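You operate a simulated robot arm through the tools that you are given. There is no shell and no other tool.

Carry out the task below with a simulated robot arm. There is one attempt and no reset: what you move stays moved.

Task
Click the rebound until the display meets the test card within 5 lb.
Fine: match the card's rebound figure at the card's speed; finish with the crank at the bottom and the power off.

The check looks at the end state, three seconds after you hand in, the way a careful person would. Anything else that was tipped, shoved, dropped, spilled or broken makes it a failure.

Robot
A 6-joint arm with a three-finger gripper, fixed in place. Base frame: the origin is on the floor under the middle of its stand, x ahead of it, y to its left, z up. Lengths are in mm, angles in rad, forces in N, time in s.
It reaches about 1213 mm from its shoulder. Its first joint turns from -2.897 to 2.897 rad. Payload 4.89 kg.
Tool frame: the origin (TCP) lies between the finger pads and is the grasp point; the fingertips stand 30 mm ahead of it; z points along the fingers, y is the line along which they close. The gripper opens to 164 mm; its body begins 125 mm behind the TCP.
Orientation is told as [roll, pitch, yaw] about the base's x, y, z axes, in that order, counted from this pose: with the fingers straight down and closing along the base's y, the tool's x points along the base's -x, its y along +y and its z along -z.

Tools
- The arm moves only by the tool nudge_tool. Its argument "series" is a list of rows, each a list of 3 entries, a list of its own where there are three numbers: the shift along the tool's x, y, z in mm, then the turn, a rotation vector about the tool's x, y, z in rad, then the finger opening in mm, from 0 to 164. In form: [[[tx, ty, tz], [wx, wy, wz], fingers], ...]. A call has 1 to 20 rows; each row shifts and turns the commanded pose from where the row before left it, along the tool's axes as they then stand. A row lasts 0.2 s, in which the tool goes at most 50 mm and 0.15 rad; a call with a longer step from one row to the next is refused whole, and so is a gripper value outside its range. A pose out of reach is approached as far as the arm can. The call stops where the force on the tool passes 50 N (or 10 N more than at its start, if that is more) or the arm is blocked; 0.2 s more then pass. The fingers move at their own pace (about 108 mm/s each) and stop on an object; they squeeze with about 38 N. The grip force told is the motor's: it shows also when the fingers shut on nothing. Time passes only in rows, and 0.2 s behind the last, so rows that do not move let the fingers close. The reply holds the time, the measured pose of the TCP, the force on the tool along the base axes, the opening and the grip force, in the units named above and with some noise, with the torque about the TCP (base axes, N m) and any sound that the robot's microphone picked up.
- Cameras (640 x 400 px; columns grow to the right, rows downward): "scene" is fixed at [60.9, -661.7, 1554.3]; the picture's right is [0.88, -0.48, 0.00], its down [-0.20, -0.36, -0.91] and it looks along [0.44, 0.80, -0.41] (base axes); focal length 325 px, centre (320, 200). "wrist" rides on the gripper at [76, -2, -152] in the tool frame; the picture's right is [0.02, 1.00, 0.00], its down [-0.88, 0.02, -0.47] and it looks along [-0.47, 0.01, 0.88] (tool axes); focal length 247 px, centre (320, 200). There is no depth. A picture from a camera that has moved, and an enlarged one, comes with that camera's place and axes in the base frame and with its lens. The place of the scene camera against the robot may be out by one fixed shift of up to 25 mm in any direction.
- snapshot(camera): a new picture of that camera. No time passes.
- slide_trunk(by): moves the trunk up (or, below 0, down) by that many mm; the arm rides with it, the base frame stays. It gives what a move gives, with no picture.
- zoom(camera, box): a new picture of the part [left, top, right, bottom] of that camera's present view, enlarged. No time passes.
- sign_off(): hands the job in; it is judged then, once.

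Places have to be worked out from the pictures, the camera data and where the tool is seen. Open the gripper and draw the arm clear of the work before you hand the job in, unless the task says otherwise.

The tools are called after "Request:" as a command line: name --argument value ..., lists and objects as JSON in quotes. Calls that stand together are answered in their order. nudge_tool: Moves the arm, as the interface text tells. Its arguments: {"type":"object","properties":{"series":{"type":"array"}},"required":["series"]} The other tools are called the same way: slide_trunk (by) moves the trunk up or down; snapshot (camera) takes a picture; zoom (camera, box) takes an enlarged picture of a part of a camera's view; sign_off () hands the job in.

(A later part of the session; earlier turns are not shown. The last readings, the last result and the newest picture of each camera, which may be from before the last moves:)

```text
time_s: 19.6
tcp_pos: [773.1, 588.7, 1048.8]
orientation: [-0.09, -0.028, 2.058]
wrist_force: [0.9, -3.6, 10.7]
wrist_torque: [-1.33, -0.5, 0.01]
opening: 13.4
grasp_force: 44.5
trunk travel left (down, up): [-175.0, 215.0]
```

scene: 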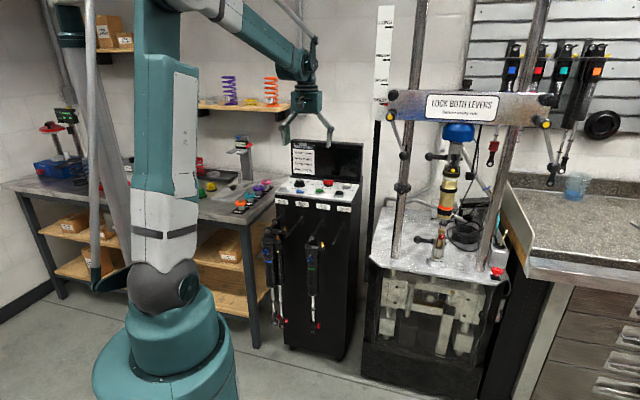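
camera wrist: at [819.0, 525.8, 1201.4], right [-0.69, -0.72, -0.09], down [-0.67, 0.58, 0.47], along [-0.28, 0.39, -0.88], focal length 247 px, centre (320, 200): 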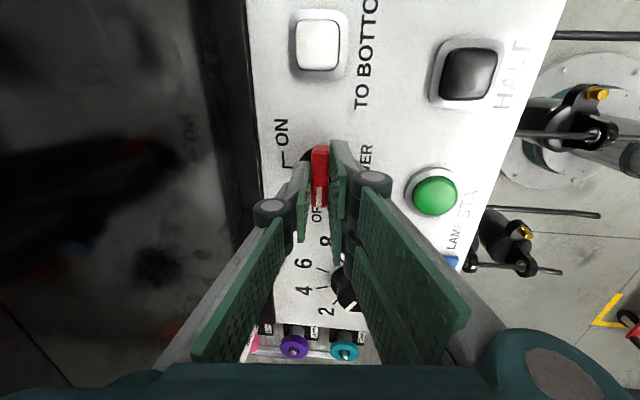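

Forces are low and the bar is turning. I continue the turn.

Request:
nudge_tool --series '[[[0, 0, 0], [0, 0, 0.12], 0], [[0, 0, 0], [0, 0, 0.12], 0], [[0, 0, 0], [0, 0, 0.12], 0], [[0, 0, 0], [0, 0, 0.12], 0], [[0, 0, 0], [0, 0, 0.12], 0]]'

Request:
snapshot --camera "wrist"

```text
time_s: 20.8
tcp_pos: [773.5, 588.0, 1047.7]
orientation: [-0.057, -0.073, 1.458]
wrist_force: [-13.4, -9.2, 0.1]
wrist_torque: [-1.26, 0.59, 0.05]
opening: 13.7
grasp_force: 45.1
trunk travel left (down, up): [-175.0, 215.0]
```

```text
taken
camera wrist: at [756.0, 502.8, 1195.3], right [-0.99, 0.1, -0.06], down [0.05, 0.84, 0.54], along [0.1, 0.53, -0.84], focal length 247 px, centre (320, 200)
```

wrist: 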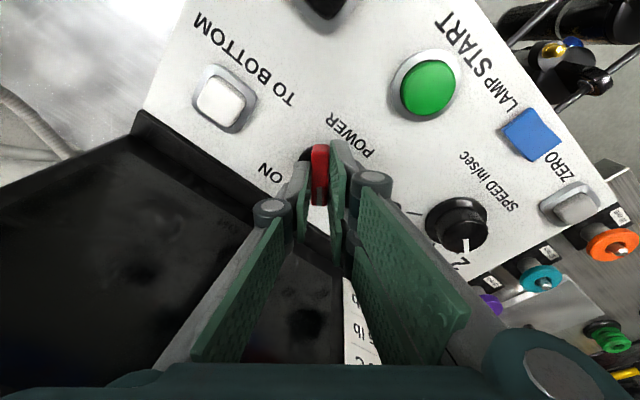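

About 0.9 rad done, display still dark. I continue to the ON position.

Request:
nudge_tool --series '[[[0, 0, 0], [0, 0, 0.12], 0], [[0, 0, 0], [0, 0, 0.12], 0], [[0, 0, 0], [0, 0, 0.12], 0], [[0, 0, 0], [0, 0, 0.12], 0], [[0, 0, 0], [0, 0, 0.12], 0], [[0, 0, 0], [0, 0, 0.08], 0]]'

Request:
snapshot --camera "wrist"

```text
time_s: 22.2
tcp_pos: [772.0, 588.9, 1048.2]
orientation: [0.0, -0.095, 0.778]
wrist_force: [-29.5, -15.8, -13.8]
wrist_torque: [-0.14, 0.5, 0.99]
opening: 13.5
grasp_force: 44.8
trunk travel left (down, up): [-175.0, 215.0]
```

```text
taken
camera wrist: at [709.6, 524.9, 1193.8], right [-0.72, 0.7, 0.0], down [0.58, 0.6, 0.55], along [0.39, 0.4, -0.83], focal length 247 px, centre (320, 200)
```

wrist: 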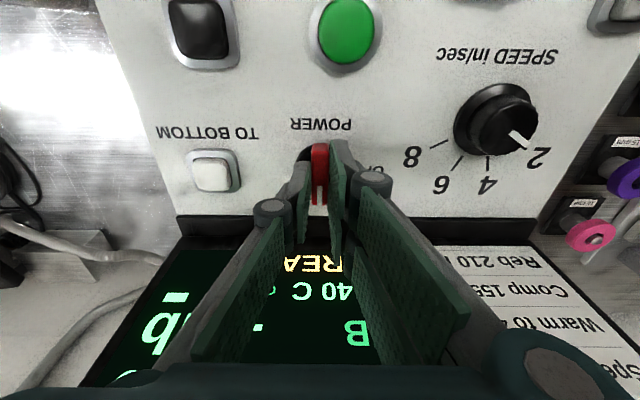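

The display lit up: power is on. I release the bar and lift along the tool axis to read the display.

Request:
nudge_tool --series '[[[0, 0, 0], [0, 0, 0], 40], [[0, 0, 0], [0, 0, 0], 40], [[0, 0, -20], [0, 0, 0], 40], [[0, 0, -40], [0, 0, 0], 40], [[0, 0, -40], [0, 0, 0], 40], [[0, 0, -40], [0, 0, 0], 40], [[20, 0, -40], [0, 0, 0], 40], [[40, 0, -20], [0, 0, 0], 40], [[45, 0, 0], [0, 0, 0], 40]]'

Request:
snapshot --camera "wrist"

Request:
zoom --camera "scene" --box '[270, 130, 380, 220]'

```text
time_s: 24.2
tcp_pos: [687.7, 502.2, 1235.6]
orientation: [0.002, -0.094, 0.776]
wrist_force: [0.4, 0.3, -1.0]
wrist_torque: [-0.13, 0.13, 0.0]
opening: 40.2
grasp_force: 0.0
trunk travel left (down, up): [-175.0, 215.0]
```

```text
taken
camera wrist: at [624.8, 437.7, 1381.6], right [-0.72, 0.7, 0.0], down [0.58, 0.6, 0.55], along [0.39, 0.4, -0.83], focal length 247 px, centre (320, 200)
```

wrist: 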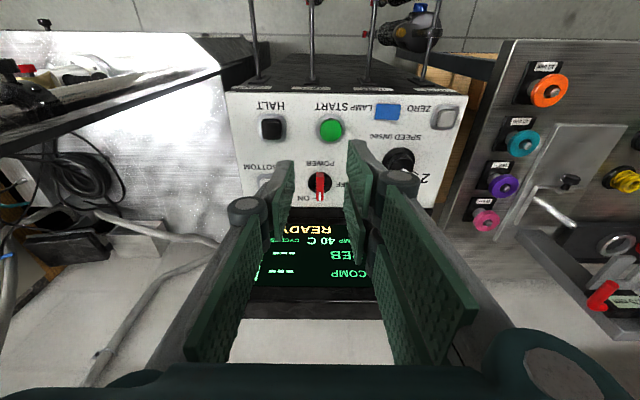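

```text
4.44 times, centred on (325, 175) of scene
camera zoom: at [60.9, -661.7, 1554.3], right [0.88, -0.48, 0.0], down [-0.2, -0.36, -0.91], along [0.44, 0.8, -0.41], focal length 1444 px, centre (298, 311)
```

zoom: 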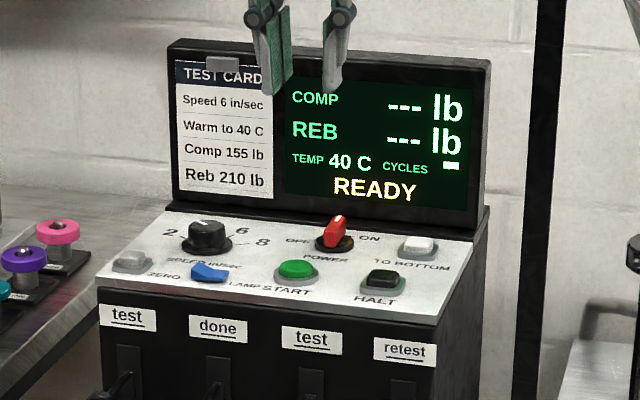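

The scene view reads: COMP ---, REB ---, TEMP 40 C, READY, with the power bar at ON. Next is the speed knob at about F=924, L=-2; I move above it and rotate for the coming 80° clockwise turn from 2 to 6.

Request:
nudge_tool --series '[[[-14.8, 32.8, 27.9], [0, 0, 0], 80], [[-14.8, 32.8, 27.9], [0, 0, 0], 80], [[-14.8, 32.8, 27.9], [0, 0, 0], 80], [[-14.8, 32.9, 28], [0, 0, 0], 80], [[0, 0, 0], [0, 0, -0.1408], 80], [[0, 0, 0], [0, 0, -0.1408], 80], [[0, 0, 0], [0, 0, -0.1408], 80], [[0, 0, 0], [0, 0, -0.1408], 80], [[0, 0, 0], [0, 0, -0.1408], 80]]'

Request:
snapshot --camera "wrist"

```text
time_s: 26.2
tcp_pos: [642.9, 644.9, 1130.8]
orientation: [-0.06, -0.073, 1.487]
wrist_force: [0.0, 0.1, 1.1]
wrist_torque: [0.04, 0.01, 0.01]
opening: 80.1
grasp_force: 0.1
trunk travel left (down, up): [-175.0, 215.0]
```

```text
taken
camera wrist: at [628.7, 558.7, 1278.5], right [-1.0, 0.07, -0.06], down [0.02, 0.85, 0.53], along [0.09, 0.53, -0.84], focal length 247 px, centre (320, 200)
```

wrist: 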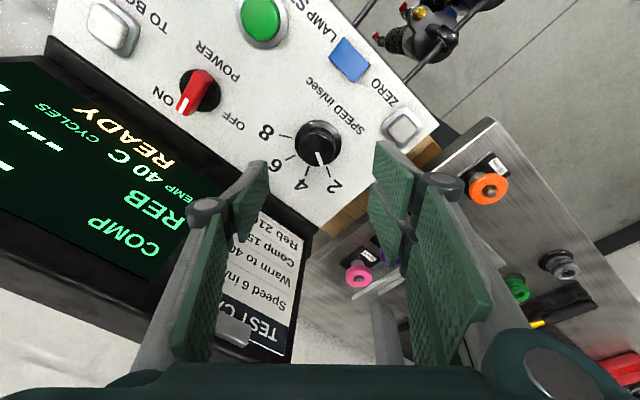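

I zoom in on the knob to refine its centre and read the pointer.

Request:
zoom --camera "wrist" --box '[255, 90, 385, 200]'

```text
3.64 times, centred on (320, 145) of wrist
camera zoom: at [628.7, 558.7, 1278.5], right [-1.0, 0.07, -0.06], down [0.02, 0.85, 0.53], along [0.09, 0.53, -0.84], focal length 898 px, centre (320, 400)
```

zoom: 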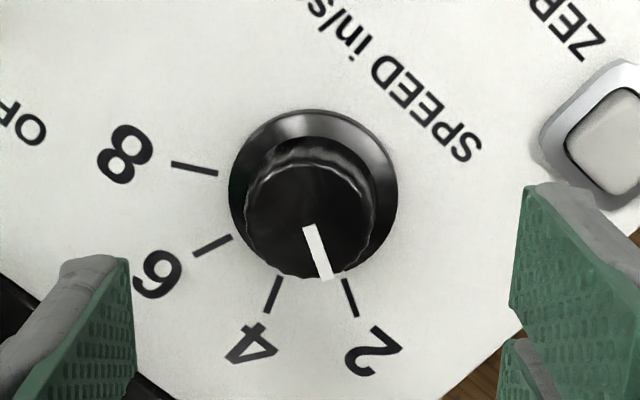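

The pointer is on 2, and the knob (about 38 mm wide, 23 mm tall) lies nearly under the TCP. I correct 2 mm, descend astride it and stop to check.

Request:
nudge_tool --series '[[[-1, -2.4, 38], [0, 0, 0], 80], [[0, 0, 30], [0, 0, 0], 70], [[0, 0, 12], [0, 0, 0], 60], [[0, 0, 8], [0, 0, 0], 60], [[0, 0, 0], [0, 0, 0], 60]]'

Request:
snapshot --camera "wrist"

Request:
zoom --camera "scene" --box '[270, 140, 350, 210]'

```text
time_s: 27.4
tcp_pos: [652.7, 651.2, 1044.3]
orientation: [-0.059, -0.074, 1.484]
wrist_force: [0.4, -0.4, -0.5]
wrist_torque: [0.01, 0.02, 0.0]
opening: 60.0
grasp_force: 0.1
trunk travel left (down, up): [-175.0, 215.0]
```

```text
taken
camera wrist: at [637.6, 566.0, 1191.8], right [-1.0, 0.07, -0.06], down [0.03, 0.85, 0.53], along [0.09, 0.53, -0.84], focal length 247 px, centre (320, 200)
```

wrist: 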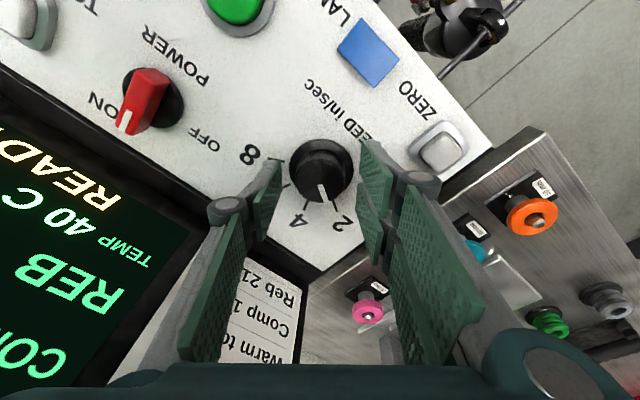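

```text
5.71 times, centred on (310, 175) of scene
camera zoom: at [60.9, -661.7, 1554.3], right [0.88, -0.48, 0.0], down [-0.2, -0.36, -0.91], along [0.44, 0.8, -0.41], focal length 1856 px, centre (377, 343)
```

zoom: 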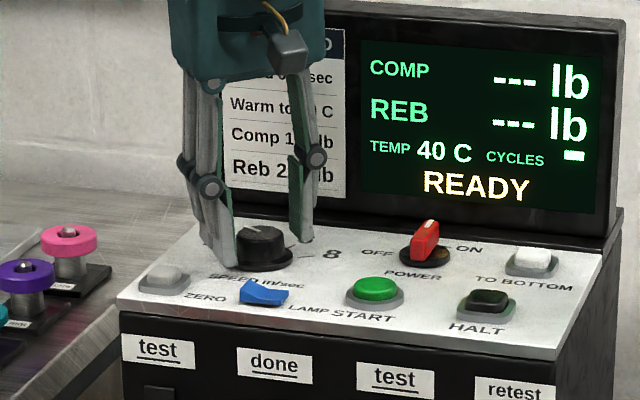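

Fingers are around the knob. I close on it and check the width.

Request:
nudge_tool --series '[[[0, 0, 0], [0, 0, 0], 20], [[0, 0, 0], [0, 0, 0], 20], [[0, 0, 0], [0, 0, 0], 20]]'

Request:
zoom --camera "wrist" --box '[240, 110, 400, 250]'

```text
time_s: 28.2
tcp_pos: [650.7, 652.1, 1044.8]
orientation: [-0.059, -0.073, 1.482]
wrist_force: [-2.1, 0.4, -1.5]
wrist_torque: [0.04, 0.05, -0.02]
opening: 37.6
grasp_force: 45.2
trunk travel left (down, up): [-175.0, 215.0]
```

```text
2.86 times, centred on (320, 180) of wrist
camera zoom: at [637.6, 566.0, 1191.8], right [-1.0, 0.07, -0.06], down [0.03, 0.85, 0.53], along [0.09, 0.53, -0.84], focal length 706 px, centre (320, 257)
```

zoom: 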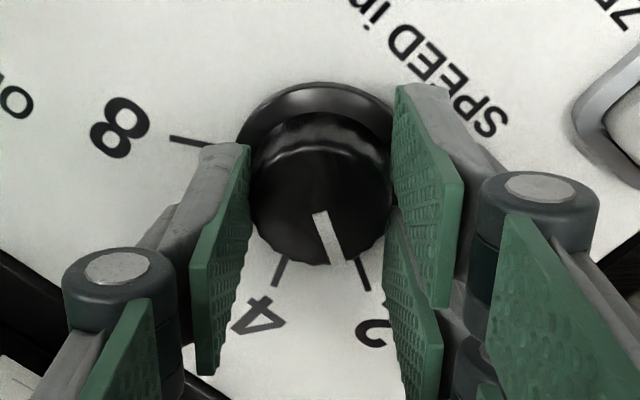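

Gripped at 37.6 mm with little side load. I turn clockwise by about 80°, half first.

Request:
nudge_tool --series '[[[0, 0, 0], [0, 0, 0.1], 20], [[0, 0, 0], [0, 0, 0.12], 20], [[0, 0, 0], [0, 0, 0.12], 20], [[0, 0, 0], [0, 0, 0.12], 20], [[0, 0, 0], [0, 0, 0.12], 20], [[0, 0, 0], [0, 0, 0.12], 20]]'

Request:
zoom --camera "wrist" --box '[240, 110, 400, 250]'

```text
time_s: 29.6
tcp_pos: [651.7, 651.5, 1044.2]
orientation: [0.003, -0.096, 0.779]
wrist_force: [6.8, 13.4, 18.3]
wrist_torque: [0.37, -0.71, 0.03]
opening: 37.4
grasp_force: 44.8
trunk travel left (down, up): [-175.0, 215.0]
```

```text
2.86 times, centred on (320, 180) of wrist
camera zoom: at [588.8, 587.3, 1190.0], right [-0.72, 0.7, 0.0], down [0.58, 0.6, 0.55], along [0.39, 0.4, -0.83], focal length 706 px, centre (320, 257)
```

zoom: 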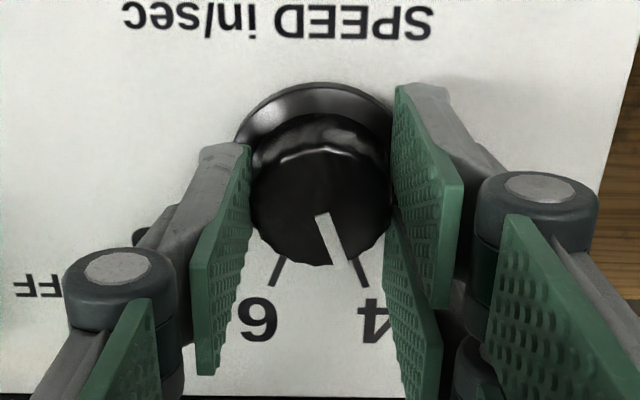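

After 0.70 rad the pointer is exactly at 4, so another 0.70 rad gets to 6. I continue.

Request:
nudge_tool --series '[[[0, 0, 0], [0, 0, 0.1], 20], [[0, 0, 0], [0, 0, 0.12], 20], [[0, 0, 0], [0, 0, 0.12], 20], [[0, 0, 0], [0, 0, 0.12], 20], [[0, 0, 0], [0, 0, 0.12], 20], [[0, 0, 0], [0, 0, 0.12], 20]]'

Request:
zoom --camera "wrist" --box '[240, 110, 400, 250]'

```text
time_s: 31.0
tcp_pos: [650.8, 652.7, 1044.0]
orientation: [0.061, -0.071, 0.078]
wrist_force: [7.9, 23.2, 11.8]
wrist_torque: [0.47, -1.2, 0.05]
opening: 37.6
grasp_force: 45.4
trunk travel left (down, up): [-175.0, 215.0]
```

```text
2.86 times, centred on (320, 180) of wrist
camera zoom: at [565.1, 635.1, 1190.8], right [-0.1, 0.99, 0.06], down [0.84, 0.05, 0.53], along [0.53, 0.1, -0.84], focal length 706 px, centre (320, 257)
```

zoom: 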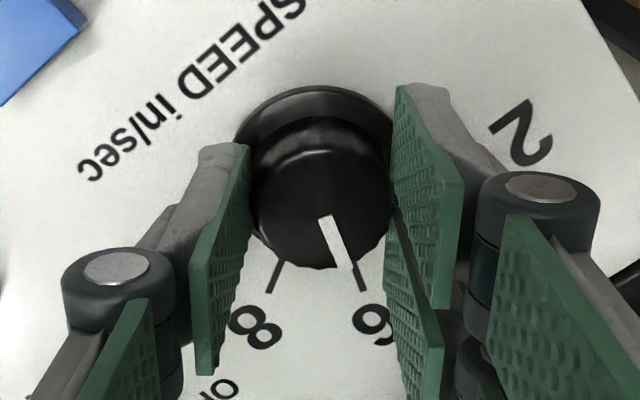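

The pointer is now aligned with the 6 tick. I release, lift clear along the tool axis, and verify.

Request:
nudge_tool --series '[[[0, 0, 0], [0, 0, 0], 60], [[0, 0, 0], [0, 0, 0], 70], [[0, 0, -25], [0, 0, 0], 70], [[0, 0, -40], [0, 0, 0], 70], [[0, 0, -40], [0, 0, 0], 60], [[0, 0, -40], [0, 0, 0], 30]]'

Request:
zoom --camera "wrist" --box '[200, 40, 440, 200]'

Request:
zoom --camera "scene" --box '[270, 130, 380, 220]'

```text
time_s: 32.4
tcp_pos: [639.4, 639.6, 1188.7]
orientation: [0.061, -0.073, 0.08]
wrist_force: [1.1, 0.2, 0.1]
wrist_torque: [-0.07, 0.12, -0.01]
opening: 30.0
grasp_force: 0.0
trunk travel left (down, up): [-175.0, 215.0]
```

```text
2.50 times, centred on (320, 120) of wrist
camera zoom: at [554.4, 623.4, 1335.7], right [-0.1, 0.99, 0.06], down [0.84, 0.06, 0.53], along [0.53, 0.11, -0.84], focal length 617 px, centre (320, 400)
```

zoom: 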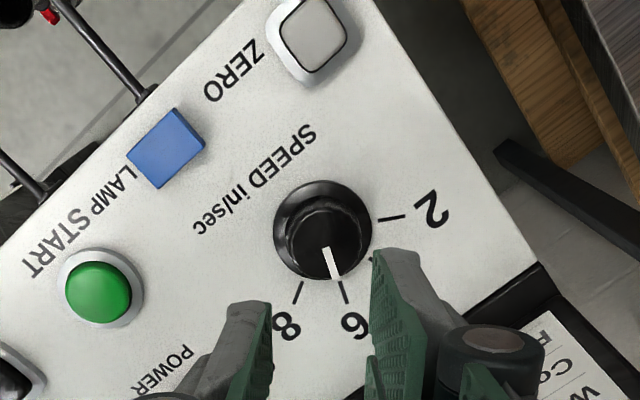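

```text
4.44 times, centred on (325, 175) of scene
camera zoom: at [60.9, -661.7, 1554.3], right [0.88, -0.48, 0.0], down [-0.2, -0.36, -0.91], along [0.44, 0.8, -0.41], focal length 1444 px, centre (298, 311)
```

zoom: 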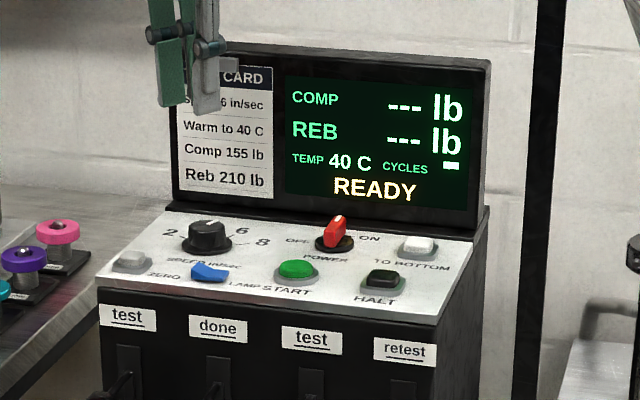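

Speed is at 6 and the display is READY. I close the fingers, square the tool to the console, and move above the START button at about (695, 533, 1008).

Request:
nudge_tool --series '[[[0, 0, 0], [0, 0, -0.141], 0], [[0, 0, 0], [0, 0, -0.141], 0], [[0, 0, 0], [0, 0, -0.141], 0], [[0, 0, 0], [0, 0, -0.141], 0], [[0, 0, 0], [0, 0, -0.141], 0], [[13.3, -28.6, 19.1], [0, 0, 0], 0], [[13.3, -28.6, 19.1], [0, 0, 0], 0], [[13.3, -28.6, 19.1], [0, 0, 0], 0], [[13.4, -28.5, 19.1], [0, 0, 0], 0], [[0, 0, 0], [0, 0, 0], 0]]'

Request:
snapshot --camera "wrist"

Request:
zoom --camera "scene" --box '[270, 100, 400, 220]'

```text
time_s: 34.6
tcp_pos: [689.5, 527.8, 1107.4]
orientation: [0.0, -0.096, 0.786]
wrist_force: [0.0, -0.2, 0.5]
wrist_torque: [0.04, 0.02, 0.01]
opening: 0.0
grasp_force: 37.9
trunk travel left (down, up): [-175.0, 215.0]
```

```text
taken
camera wrist: at [627.7, 463.5, 1253.4], right [-0.72, 0.69, 0.0], down [0.58, 0.6, 0.55], along [0.38, 0.4, -0.83], focal length 247 px, centre (320, 200)
```

wrist: 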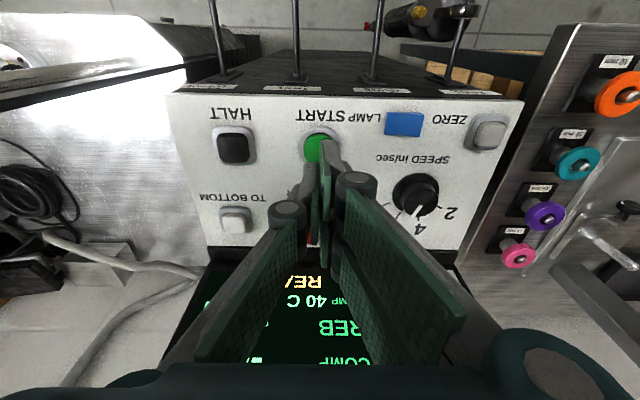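

```text
3.33 times, centred on (335, 160) of scene
camera zoom: at [60.9, -661.7, 1554.3], right [0.88, -0.48, 0.0], down [-0.2, -0.36, -0.91], along [0.44, 0.8, -0.41], focal length 1083 px, centre (270, 333)
```

zoom: 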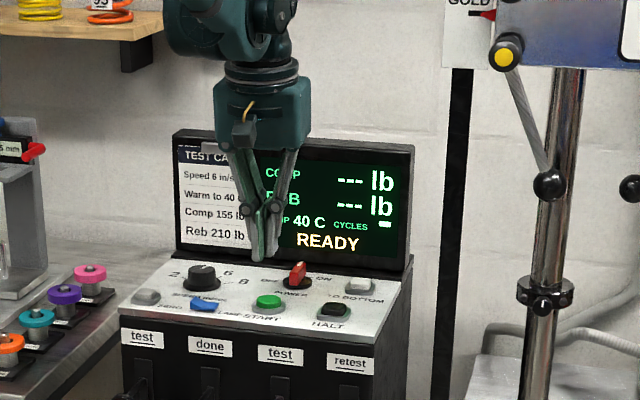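

Tip alignment over START is good within about 3 mm. I descend onto the button in small steps and watch the force and the display.

Request:
nudge_tool --series '[[[3, 0, 35], [0, 0, 0], 0], [[0, 0, 20], [0, 0, 0], 0], [[0, 0, 5], [0, 0, 0], 0], [[0, 0, 3], [0, 0, 0], 0], [[0, 0, 3], [0, 0, 0], 0]]'

Request:
zoom --camera "scene" --box '[280, 140, 380, 215]'

```text
time_s: 35.8
tcp_pos: [692.3, 530.6, 1041.4]
orientation: [-0.002, -0.095, 0.786]
wrist_force: [-1.2, -1.0, 1.1]
wrist_torque: [-0.05, 0.02, -0.04]
opening: 0.3
grasp_force: 38.0
trunk travel left (down, up): [-175.0, 215.0]
```

```text
5.33 times, centred on (330, 178) of scene
camera zoom: at [60.9, -661.7, 1554.3], right [0.88, -0.48, 0.0], down [-0.2, -0.36, -0.91], along [0.44, 0.8, -0.41], focal length 1732 px, centre (267, 320)
```

zoom: 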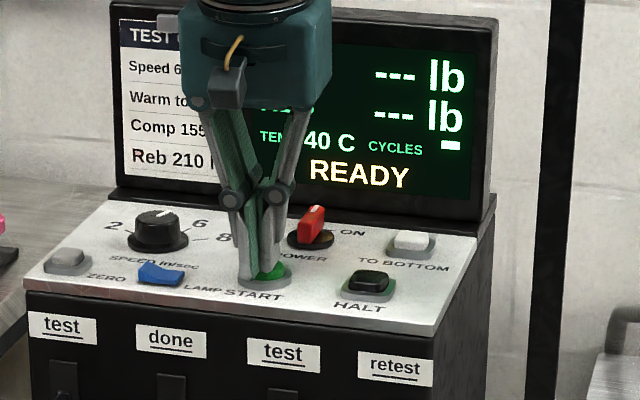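

The tip is about touching the button. I press further in 2–3 mm steps.

Request:
nudge_tool --series '[[[0, 0, 3], [0, 0, 0], 0], [[0, 0, 3], [0, 0, 0], 0], [[0, 0, 2], [0, 0, 0], 0]]'

Request:
zoom --camera "scene" --box '[280, 140, 380, 215]'

```text
time_s: 36.6
tcp_pos: [692.4, 529.5, 1035.6]
orientation: [0.001, -0.095, 0.788]
wrist_force: [0.7, 4.0, 43.4]
wrist_torque: [-0.19, 0.27, -0.04]
opening: 6.0
grasp_force: 45.2
trunk travel left (down, up): [-175.0, 215.0]
heard: click
```

```text
5.33 times, centred on (330, 178) of scene
camera zoom: at [60.9, -661.7, 1554.3], right [0.88, -0.48, 0.0], down [-0.2, -0.36, -0.91], along [0.44, 0.8, -0.41], focal length 1732 px, centre (267, 320)
```

zoom: 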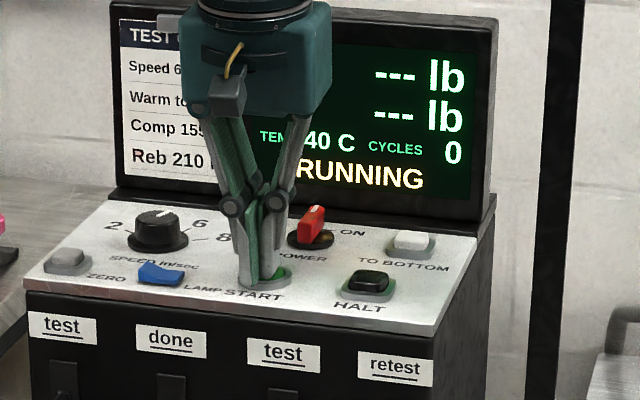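

RUNNING, 0 cycles. I lift off and hover above HALT so as to be able to stop soon, then read the display.

Request:
nudge_tool --series '[[[0, 0, -20], [0, 0, 0], 0], [[0, -20, -20], [0, 0, 0], 0], [[0, -40, 0], [0, 0, 0], 0], [[0, -31, 0], [0, 0, 0], 0]]'

Request:
zoom --camera "scene" --box '[280, 140, 380, 215]'

```text
time_s: 37.6
tcp_pos: [756.4, 462.6, 1072.2]
orientation: [0.001, -0.095, 0.785]
wrist_force: [-1.3, 1.1, 1.3]
wrist_torque: [-0.11, -0.14, -0.03]
opening: 0.0
grasp_force: 45.4
trunk travel left (down, up): [-175.0, 215.0]
```

```text
5.33 times, centred on (330, 178) of scene
camera zoom: at [60.9, -661.7, 1554.3], right [0.88, -0.48, 0.0], down [-0.2, -0.36, -0.91], along [0.44, 0.8, -0.41], focal length 1732 px, centre (267, 320)
```

zoom: 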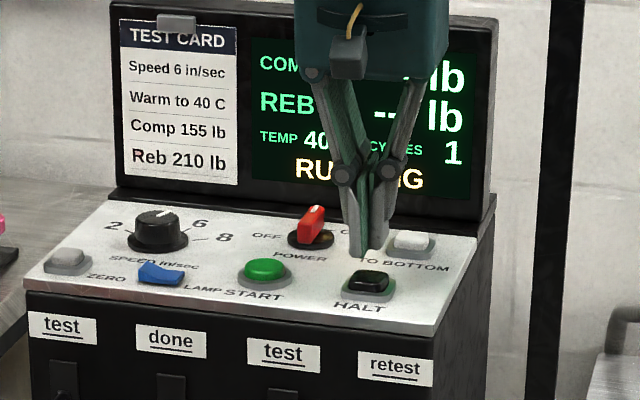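

One cycle done; the reading is still blank. I wait a little and look with both cameras.

Request:
nudge_tool --series '[[[0, 0, 0], [0, 0, 0], 0], [[0, 0, 0], [0, 0, 0], 0], [[0, 0, 0], [0, 0, 0], 0], [[0, 0, 0], [0, 0, 0], 0]]'

Request:
snapshot --camera "wrist"

Request:
zoom --camera "scene" --box '[280, 140, 380, 215]'

```text
time_s: 38.6
tcp_pos: [756.2, 462.2, 1072.1]
orientation: [0.001, -0.094, 0.787]
wrist_force: [0.4, 0.6, 0.0]
wrist_torque: [0.01, -0.01, 0.0]
opening: 0.0
grasp_force: 44.7
trunk travel left (down, up): [-175.0, 215.0]
```

```text
taken
camera wrist: at [694.6, 398.6, 1218.1], right [-0.72, 0.69, 0.0], down [0.58, 0.6, 0.55], along [0.38, 0.4, -0.83], focal length 247 px, centre (320, 200)
```

wrist: 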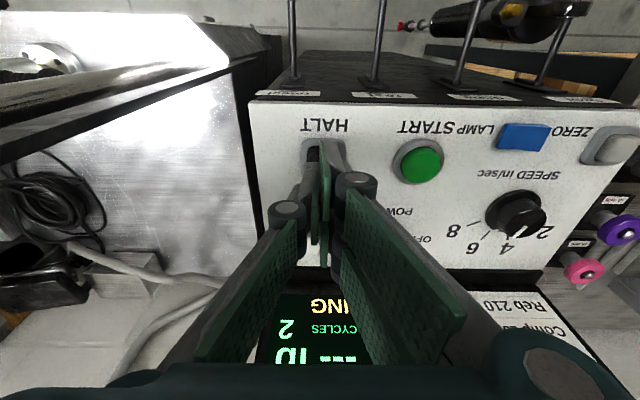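

```text
5.33 times, centred on (330, 178) of scene
camera zoom: at [60.9, -661.7, 1554.3], right [0.88, -0.48, 0.0], down [-0.2, -0.36, -0.91], along [0.44, 0.8, -0.41], focal length 1732 px, centre (267, 320)
```

zoom: 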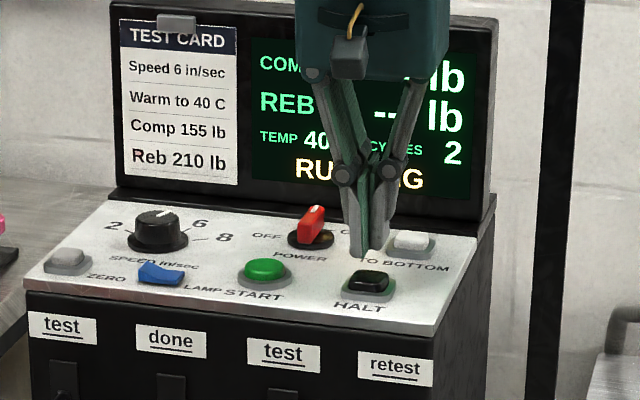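

Two cycles, no figures yet. I centre over HALT (2–3 mm) while waiting for more cycles.

Request:
nudge_tool --series '[[[-1, 2.6, 0], [0, 0, 0], 0], [[0, 0, 0], [0, 0, 0], 0], [[0, 0, 0], [0, 0, 0], 0], [[0, 0, 0], [0, 0, 0], 0], [[0, 0, 0], [0, 0, 0], 0], [[0, 0, 0], [0, 0, 0], 0], [[0, 0, 0], [0, 0, 0], 0], [[0, 0, 0], [0, 0, 0], 0]]'

Request:
zoom --camera "scene" --box '[280, 140, 380, 215]'

Request:
zoom --camera "scene" --box '[370, 80, 530, 280]'

```text
time_s: 40.4
tcp_pos: [754.7, 466.1, 1072.0]
orientation: [-0.001, -0.095, 0.787]
wrist_force: [-0.5, -0.3, -0.1]
wrist_torque: [0.01, -0.05, 0.02]
opening: 0.0
grasp_force: 45.2
trunk travel left (down, up): [-175.0, 215.0]
```

```text
5.33 times, centred on (330, 178) of scene
camera zoom: at [60.9, -661.7, 1554.3], right [0.88, -0.48, 0.0], down [-0.2, -0.36, -0.91], along [0.44, 0.8, -0.41], focal length 1732 px, centre (267, 320)
```

zoom: 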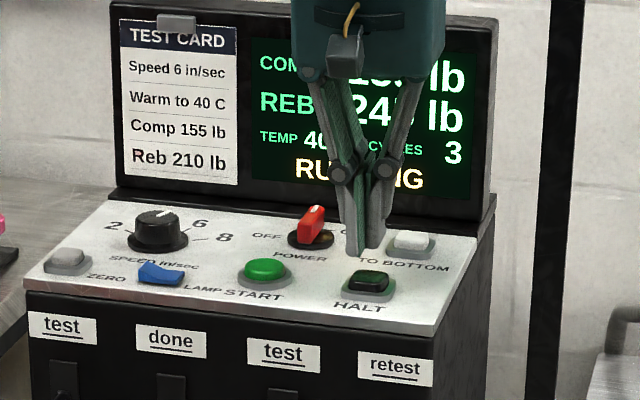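

```text
2.00 times, centred on (450, 180) of scene
camera zoom: at [60.9, -661.7, 1554.3], right [0.88, -0.48, 0.0], down [-0.2, -0.36, -0.91], along [0.44, 0.8, -0.41], focal length 650 px, centre (60, 240)
```

zoom: 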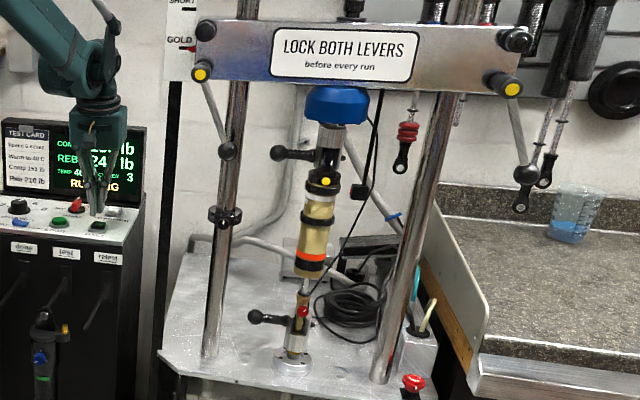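

A reading appeared after 3 cycles (REB about 24x lb). I press HALT now.

Request:
nudge_tool --series '[[[0, 0, 20], [0, 0, 0], 0], [[0, 0, 9], [0, 0, 0], 0], [[0, 0, 3], [0, 0, 0], 0], [[0, 0, 3], [0, 0, 0], 0], [[0, 0, 2], [0, 0, 0], 0]]'

Request:
zoom --camera "scene" --box '[280, 140, 380, 215]'

```text
time_s: 41.6
tcp_pos: [755.9, 468.4, 1035.7]
orientation: [0.0, -0.094, 0.786]
wrist_force: [3.3, -0.5, 7.9]
wrist_torque: [-0.12, -0.04, 0.04]
opening: 6.1
grasp_force: 44.6
trunk travel left (down, up): [-175.0, 215.0]
heard: click
```

```text
5.33 times, centred on (330, 178) of scene
camera zoom: at [60.9, -661.7, 1554.3], right [0.88, -0.48, 0.0], down [-0.2, -0.36, -0.91], along [0.44, 0.8, -0.41], focal length 1732 px, centre (267, 320)
```

zoom: 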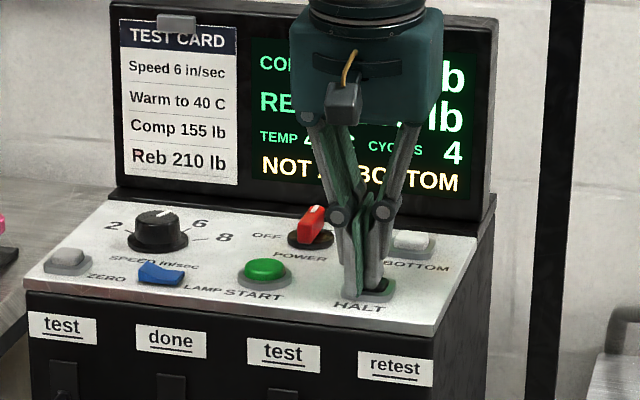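

Display says NOT AT BOTTOM after 4 cycles. I lift and move over the TO BOTTOM button at about F=969, L=-220.

Request:
nudge_tool --series '[[[0, 0, -20], [0, 0, 0], 0], [[0, 0, -20], [0, 0, 0], 0], [[-33.4, -5.3, 4], [0, 0, 0], 0], [[-33.4, -5.3, 4], [0, 0, 0], 0], [[-33.3, -5.3, 4], [0, 0, 0], 0], [[0, 0, 0], [0, 0, 0], 0]]'

Request:
snapshot --camera "wrist"

Request:
zoom --camera "scene" --box '[280, 140, 380, 215]'

```text
time_s: 43.0
tcp_pos: [835.9, 526.7, 1073.2]
orientation: [0.001, -0.093, 0.786]
wrist_force: [0.3, 1.4, -0.4]
wrist_torque: [-0.05, 0.1, 0.02]
opening: 0.0
grasp_force: 45.4
trunk travel left (down, up): [-175.0, 215.0]
```

```text
taken
camera wrist: at [774.4, 462.2, 1218.2], right [-0.72, 0.69, 0.0], down [0.58, 0.6, 0.55], along [0.38, 0.4, -0.83], focal length 247 px, centre (320, 200)
```

wrist: 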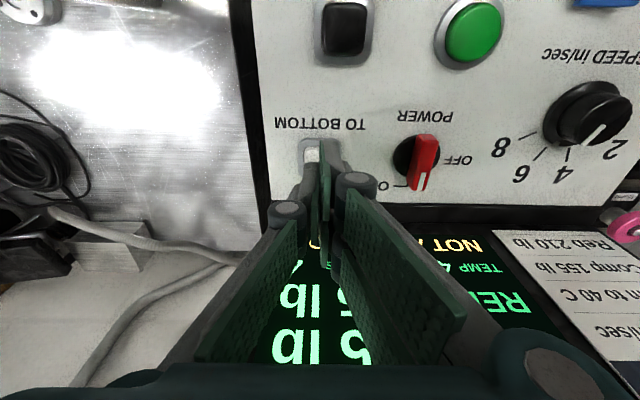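

```text
5.33 times, centred on (330, 178) of scene
camera zoom: at [60.9, -661.7, 1554.3], right [0.88, -0.48, 0.0], down [-0.2, -0.36, -0.91], along [0.44, 0.8, -0.41], focal length 1732 px, centre (267, 320)
```

zoom: 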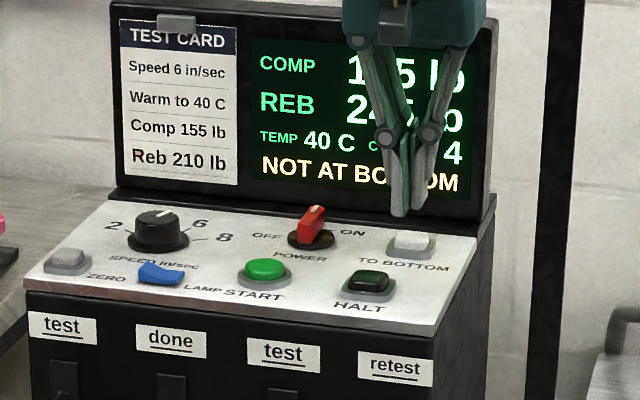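

COMP about 155–165 and REB about 245 at 40 C. I press TO BOTTOM.

Request:
nudge_tool --series '[[[0, 0, 15], [0, 0, 0], 0], [[0, 0, 7], [0, 0, 0], 0], [[0, 0, 3], [0, 0, 0], 0], [[0, 0, 2], [0, 0, 0], 0], [[0, 0, 2], [0, 0, 0], 0]]'

Request:
zoom --camera "scene" --box '[280, 140, 380, 215]'

```text
time_s: 44.2
tcp_pos: [839.0, 527.8, 1044.5]
orientation: [0.0, -0.094, 0.786]
wrist_force: [0.6, -0.2, 0.5]
wrist_torque: [0.01, -0.03, -0.03]
opening: 0.2
grasp_force: 45.1
trunk travel left (down, up): [-175.0, 215.0]
```

```text
5.33 times, centred on (330, 178) of scene
camera zoom: at [60.9, -661.7, 1554.3], right [0.88, -0.48, 0.0], down [-0.2, -0.36, -0.91], along [0.44, 0.8, -0.41], focal length 1732 px, centre (267, 320)
```

zoom: 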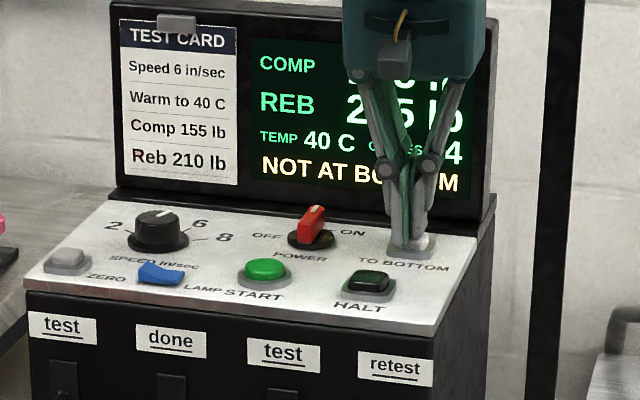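

The tip is nearly at the button. I press further in 2 mm steps.

Request:
nudge_tool --series '[[[0, 0, 3], [0, 0, 0], 0], [[0, 0, 2], [0, 0, 0], 0], [[0, 0, 2], [0, 0, 0], 0], [[0, 0, 2], [0, 0, 0], 0]]'

Request:
zoom --camera "scene" --box '[280, 140, 380, 215]'

```text
time_s: 45.2
tcp_pos: [837.7, 529.0, 1035.3]
orientation: [-0.001, -0.094, 0.786]
wrist_force: [-1.6, -2.1, 8.4]
wrist_torque: [-0.17, 0.06, 0.0]
opening: 6.2
grasp_force: 44.7
trunk travel left (down, up): [-175.0, 215.0]
heard: click
```

```text
5.33 times, centred on (330, 178) of scene
camera zoom: at [60.9, -661.7, 1554.3], right [0.88, -0.48, 0.0], down [-0.2, -0.36, -0.91], along [0.44, 0.8, -0.41], focal length 1732 px, centre (267, 320)
```

zoom: 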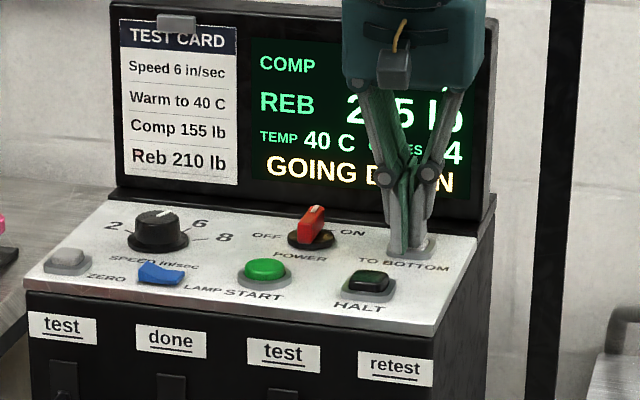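

GOING DOWN. I lift and retreat toward the robot so the display can be read unobstructed.

Request:
nudge_tool --series '[[[0, 0, -20], [0, 0, 0], 0], [[0, 0, -40], [0, 0, 0], 0], [[0, 0, -45], [0, 0, 0], 0], [[45, 0, -15], [0, 0, 0], 0], [[45, -15, 0], [0, 0, 0], 0], [[45, -15, 0], [0, 0, 0], 0], [[45, -15, 0], [0, 0, 0], 0], [[45, -15, 0], [0, 0, 0], 0]]'

Request:
zoom --camera "scene" --box '[280, 130, 380, 205]'

Request:
snapshot --camera "wrist"

Request:
snapshot --camera "scene"

```text
time_s: 47.0
tcp_pos: [714.7, 324.7, 1132.0]
orientation: [-0.001, -0.094, 0.785]
wrist_force: [0.9, 1.1, -0.3]
wrist_torque: [-0.2, 0.08, -0.04]
opening: 0.2
grasp_force: 45.2
trunk travel left (down, up): [-175.0, 215.0]
```

```text
5.33 times, centred on (330, 168) of scene
camera zoom: at [60.9, -661.7, 1554.3], right [0.88, -0.48, 0.0], down [-0.2, -0.36, -0.91], along [0.44, 0.8, -0.41], focal length 1732 px, centre (267, 373)
```

zoom: 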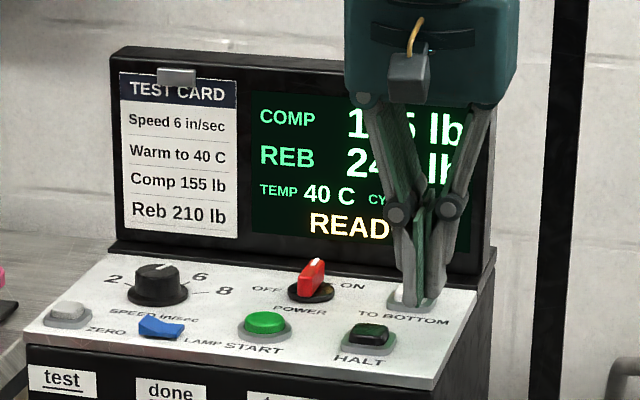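

```text
taken
camera wrist: at [653.3, 259.7, 1278.4], right [-0.72, 0.69, 0.0], down [0.58, 0.6, 0.55], along [0.38, 0.4, -0.83], focal length 247 px, centre (320, 200)
```

wrist: 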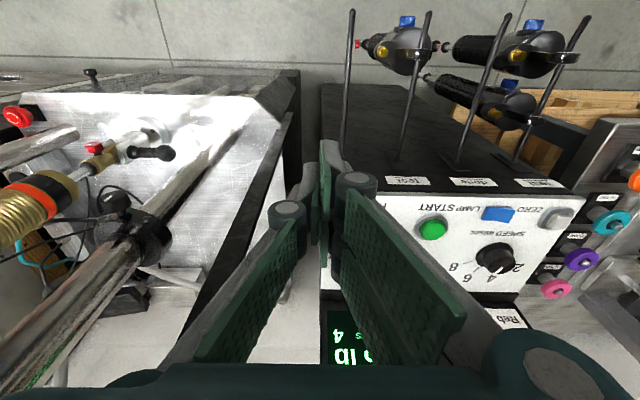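

```text
taken
```

scene: 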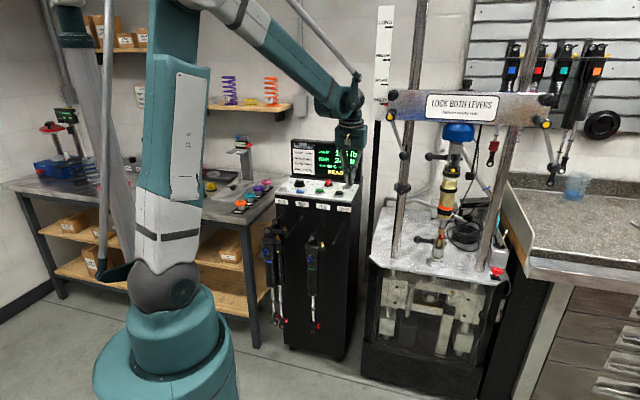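

READY at the bottom with COMP ~155 and REB 24x. Rebound must drop about 35 lb, so the red knob must be opened by some clicks. I now move over to the front of the dyno and pitch the tool up to inspect the red knob.

Request:
nudge_tool --series '[[[29.25, -32.8, 9.3], [0, 0, 0], 0], [[29.25, -32.8, 9.3], [0, 0, 0], 0], [[29.25, -32.8, 9.3], [0, 0, 0], 0], [[29.25, -32.8, 9.3], [0, 0, 0], 0], [[29.25, -32.8, 9.3], [0, 0, 0], 0], [[29.25, -32.8, 9.3], [0, 0, 0], 0], [[29.25, -32.8, 9.3], [0, 0, 0], 0], [[29.25, -32.8, 9.3], [0, 0, 0], 0], [[29.25, -32.8, 9.3], [0, 0, 0], 0], [[29.25, -32.8, 9.3], [0, 0, 0], 0], [[29.25, -32.8, 9.3], [0, 0, 0], 0], [[0, 0, 0], [0, -0.15, 0], 0], [[0, 0, 0], [0, -0.15, 0], 0], [[0, 0, 0], [0, -0.15, 0], 0], [[0, 0, 0], [0, -0.15, 0], 0], [[0, 0, 0], [0, -0.15, 0], 0], [[0, 0, 0], [0, -0.15, 0], 0]]'

Request:
snapshot --camera "wrist"

Request:
zoom --camera "scene" --box '[280, 130, 380, 205]'

```text
time_s: 50.6
tcp_pos: [749.4, -153.8, 1002.0]
orientation: [0.001, -0.997, 0.784]
wrist_force: [-0.4, 0.4, 0.0]
wrist_torque: [-0.11, -0.01, -0.14]
opening: 0.0
grasp_force: 45.0
trunk travel left (down, up): [-175.0, 215.0]
```

```text
taken
camera wrist: at [631.9, -273.4, 1022.0], right [-0.72, 0.7, -0.02], down [0.04, 0.07, 1.0], along [0.7, 0.71, -0.08], focal length 247 px, centre (320, 200)
```

wrist: 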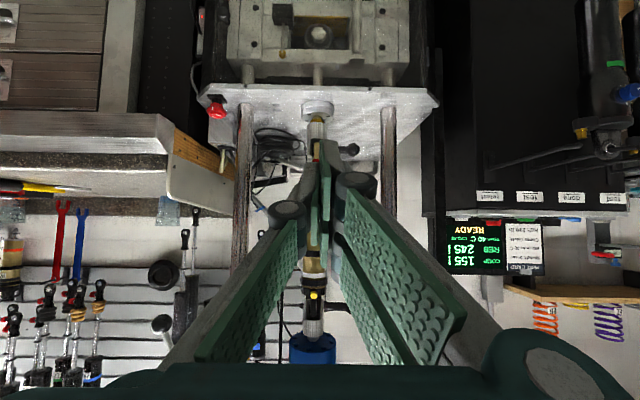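

```text
5.33 times, centred on (330, 168) of scene
camera zoom: at [60.9, -661.7, 1554.3], right [0.88, -0.48, 0.0], down [-0.2, -0.36, -0.91], along [0.44, 0.8, -0.41], focal length 1732 px, centre (267, 373)
```

zoom: 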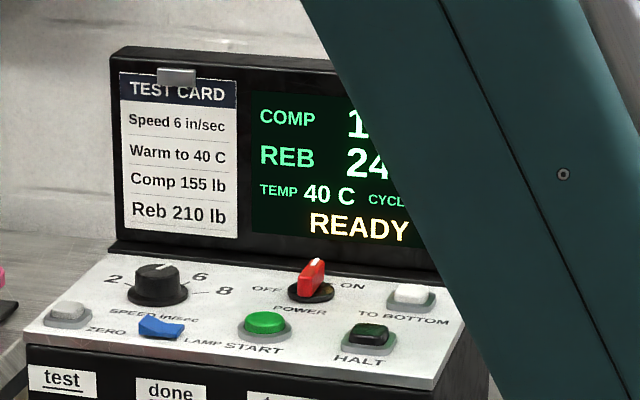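

The display reads COMP 155, REB 245, TEMP 40 C. The dyno is square with this view; I zoom in on the lower clevis and knob.

Request:
zoom --camera "wrist" --box '[260, 90, 380, 200]'

Request:
zoom --camera "wrist" --box '[430, 190, 560, 290]'

Request:
zoom --camera "wrist" --box '[190, 0, 450, 160]'

Request:
snapshot --camera "scene"

```text
3.64 times, centred on (320, 145) of wrist
camera zoom: at [631.9, -273.4, 1022.0], right [-0.72, 0.7, -0.02], down [0.04, 0.07, 1.0], along [0.7, 0.71, -0.08], focal length 898 px, centre (320, 400)
```

zoom: 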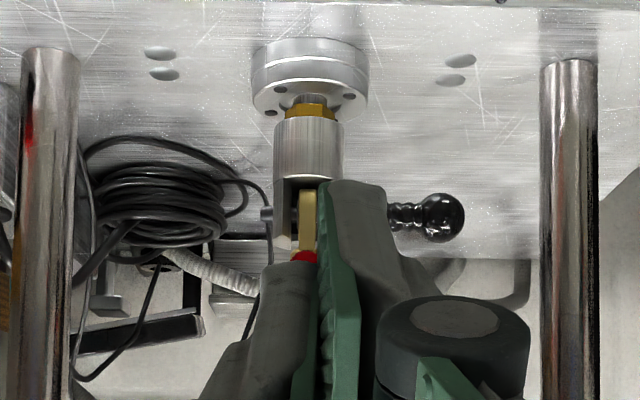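

```text
4.00 times, centred on (495, 240) of wrist
camera zoom: at [631.9, -273.4, 1022.0], right [-0.72, 0.7, -0.02], down [0.04, 0.07, 1.0], along [0.7, 0.71, -0.08], focal length 988 px, centre (-380, 40)
```

zoom: 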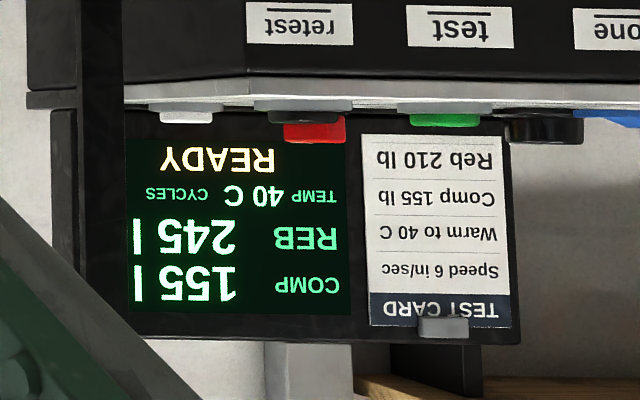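

```text
2.46 times, centred on (320, 80) of wrist
camera zoom: at [631.9, -273.4, 1022.0], right [-0.72, 0.7, -0.02], down [0.04, 0.07, 1.0], along [0.7, 0.71, -0.08], focal length 608 px, centre (320, 495)
```

zoom: 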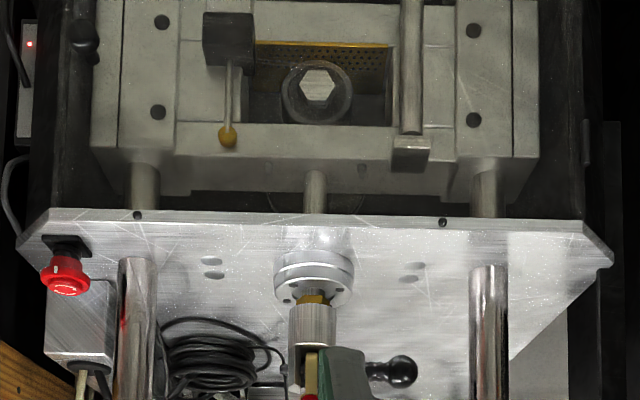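

```text
taken
```

scene: 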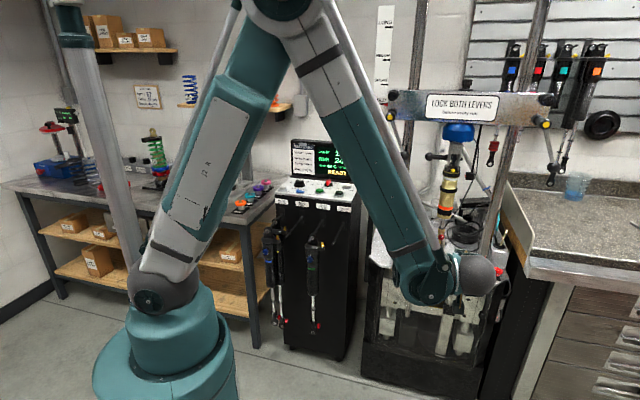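

Measured: knob at about F=810, L=-647, z=885 (base ≈ (1030, 114, 885)); the plate is at z≈745 with its front edge at F≈744. I level the tool to horizontal and go forward to about 120 mm in front of the knob for a close view.

Request:
nudge_tool --series '[[[0, 0, 0], [0, -0.1435, 0], 60], [[0, 0, 0], [0, -0.1435, 0], 60], [[0, 0, 0], [0, -0.1435, 0], 60], [[0, 0, 0], [0, -0.1435, 0], 60], [[16.7, -1.3, 38.3], [0, 0, 0], 60], [[16.7, -1.3, 38.3], [0, 0, 0], 60], [[16.7, -1.3, 38.3], [0, 0, 0], 60], [[16.7, -1.3, 38.3], [0, 0, 0], 60], [[16.7, -1.3, 38.3], [0, 0, 0], 60]]'

Request:
snapshot --camera "wrist"

Request:
snapshot --camera "scene"

```text
time_s: 52.6
tcp_pos: [906.4, -36.1, 941.4]
orientation: [0.168, -1.569, 0.616]
wrist_force: [-1.7, -1.0, 0.6]
wrist_torque: [-0.12, 0.1, -0.03]
opening: 60.0
grasp_force: 0.1
out of reach, approached as far as the arm can: row 4, 5, 7
trunk travel left (down, up): [-175.0, 215.0]
```

```text
taken
camera wrist: at [800.8, -144.2, 865.2], right [-0.71, 0.71, -0.02], down [-0.35, -0.32, 0.88], along [0.62, 0.63, 0.47], focal length 247 px, centre (320, 200)
```

wrist: 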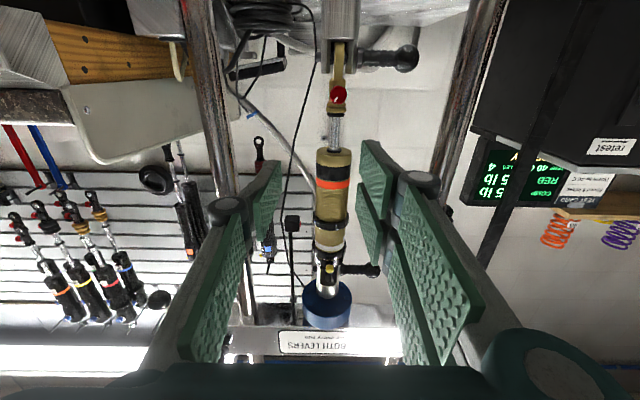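

```text
taken
```

scene: 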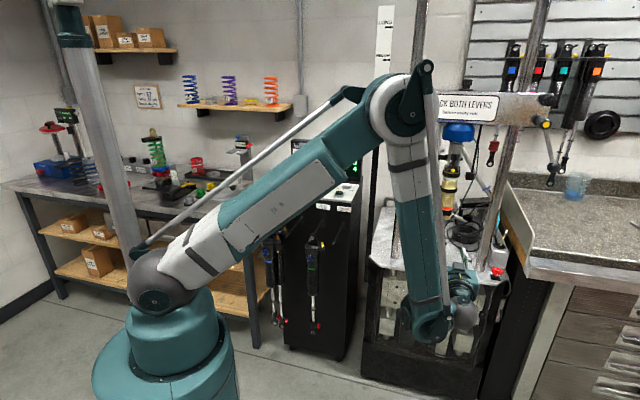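

The level pose was partly out of reach at that spot (the TCP sits at z=941 instead of 918). The knob is visible between the fingers. I lower the trunk by 55 mm, which brings the whole arm down towards z≈886.

Request:
slide_trunk --by -55

Request:
snapshot --camera "wrist"

Request:
snapshot --camera "scene"

```text
time_s: 53.6
tcp_pos: [907.3, -35.2, 885.7]
orientation: [0.166, -1.567, 0.621]
wrist_force: [0.1, 0.3, 0.5]
wrist_torque: [0.01, 0.0, -0.01]
opening: 60.3
grasp_force: 0.0
trunk travel left (down, up): [-120.0, 270.0]
```

```text
taken
camera wrist: at [801.2, -143.4, 810.0], right [-0.71, 0.71, -0.02], down [-0.35, -0.32, 0.88], along [0.62, 0.63, 0.47], focal length 247 px, centre (320, 200)
```

wrist: 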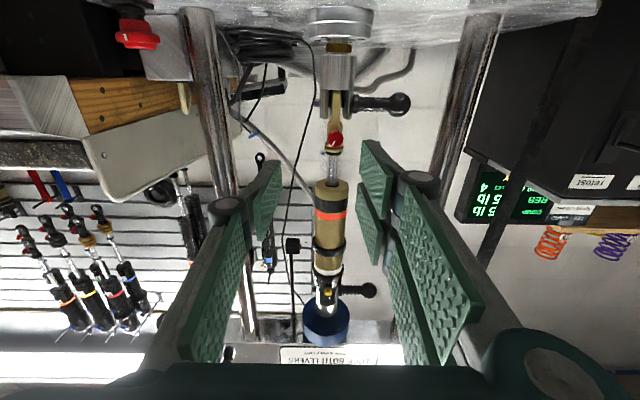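

```text
taken
```

scene: 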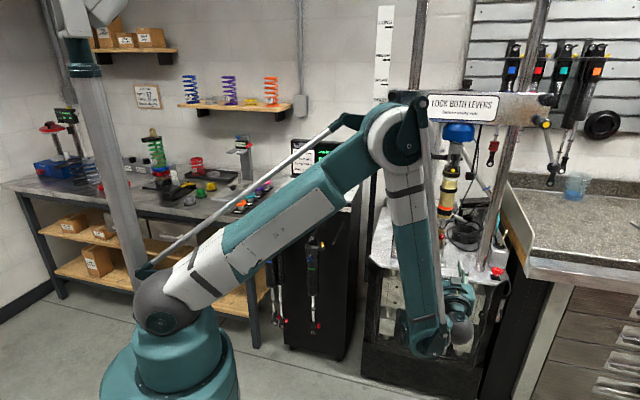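

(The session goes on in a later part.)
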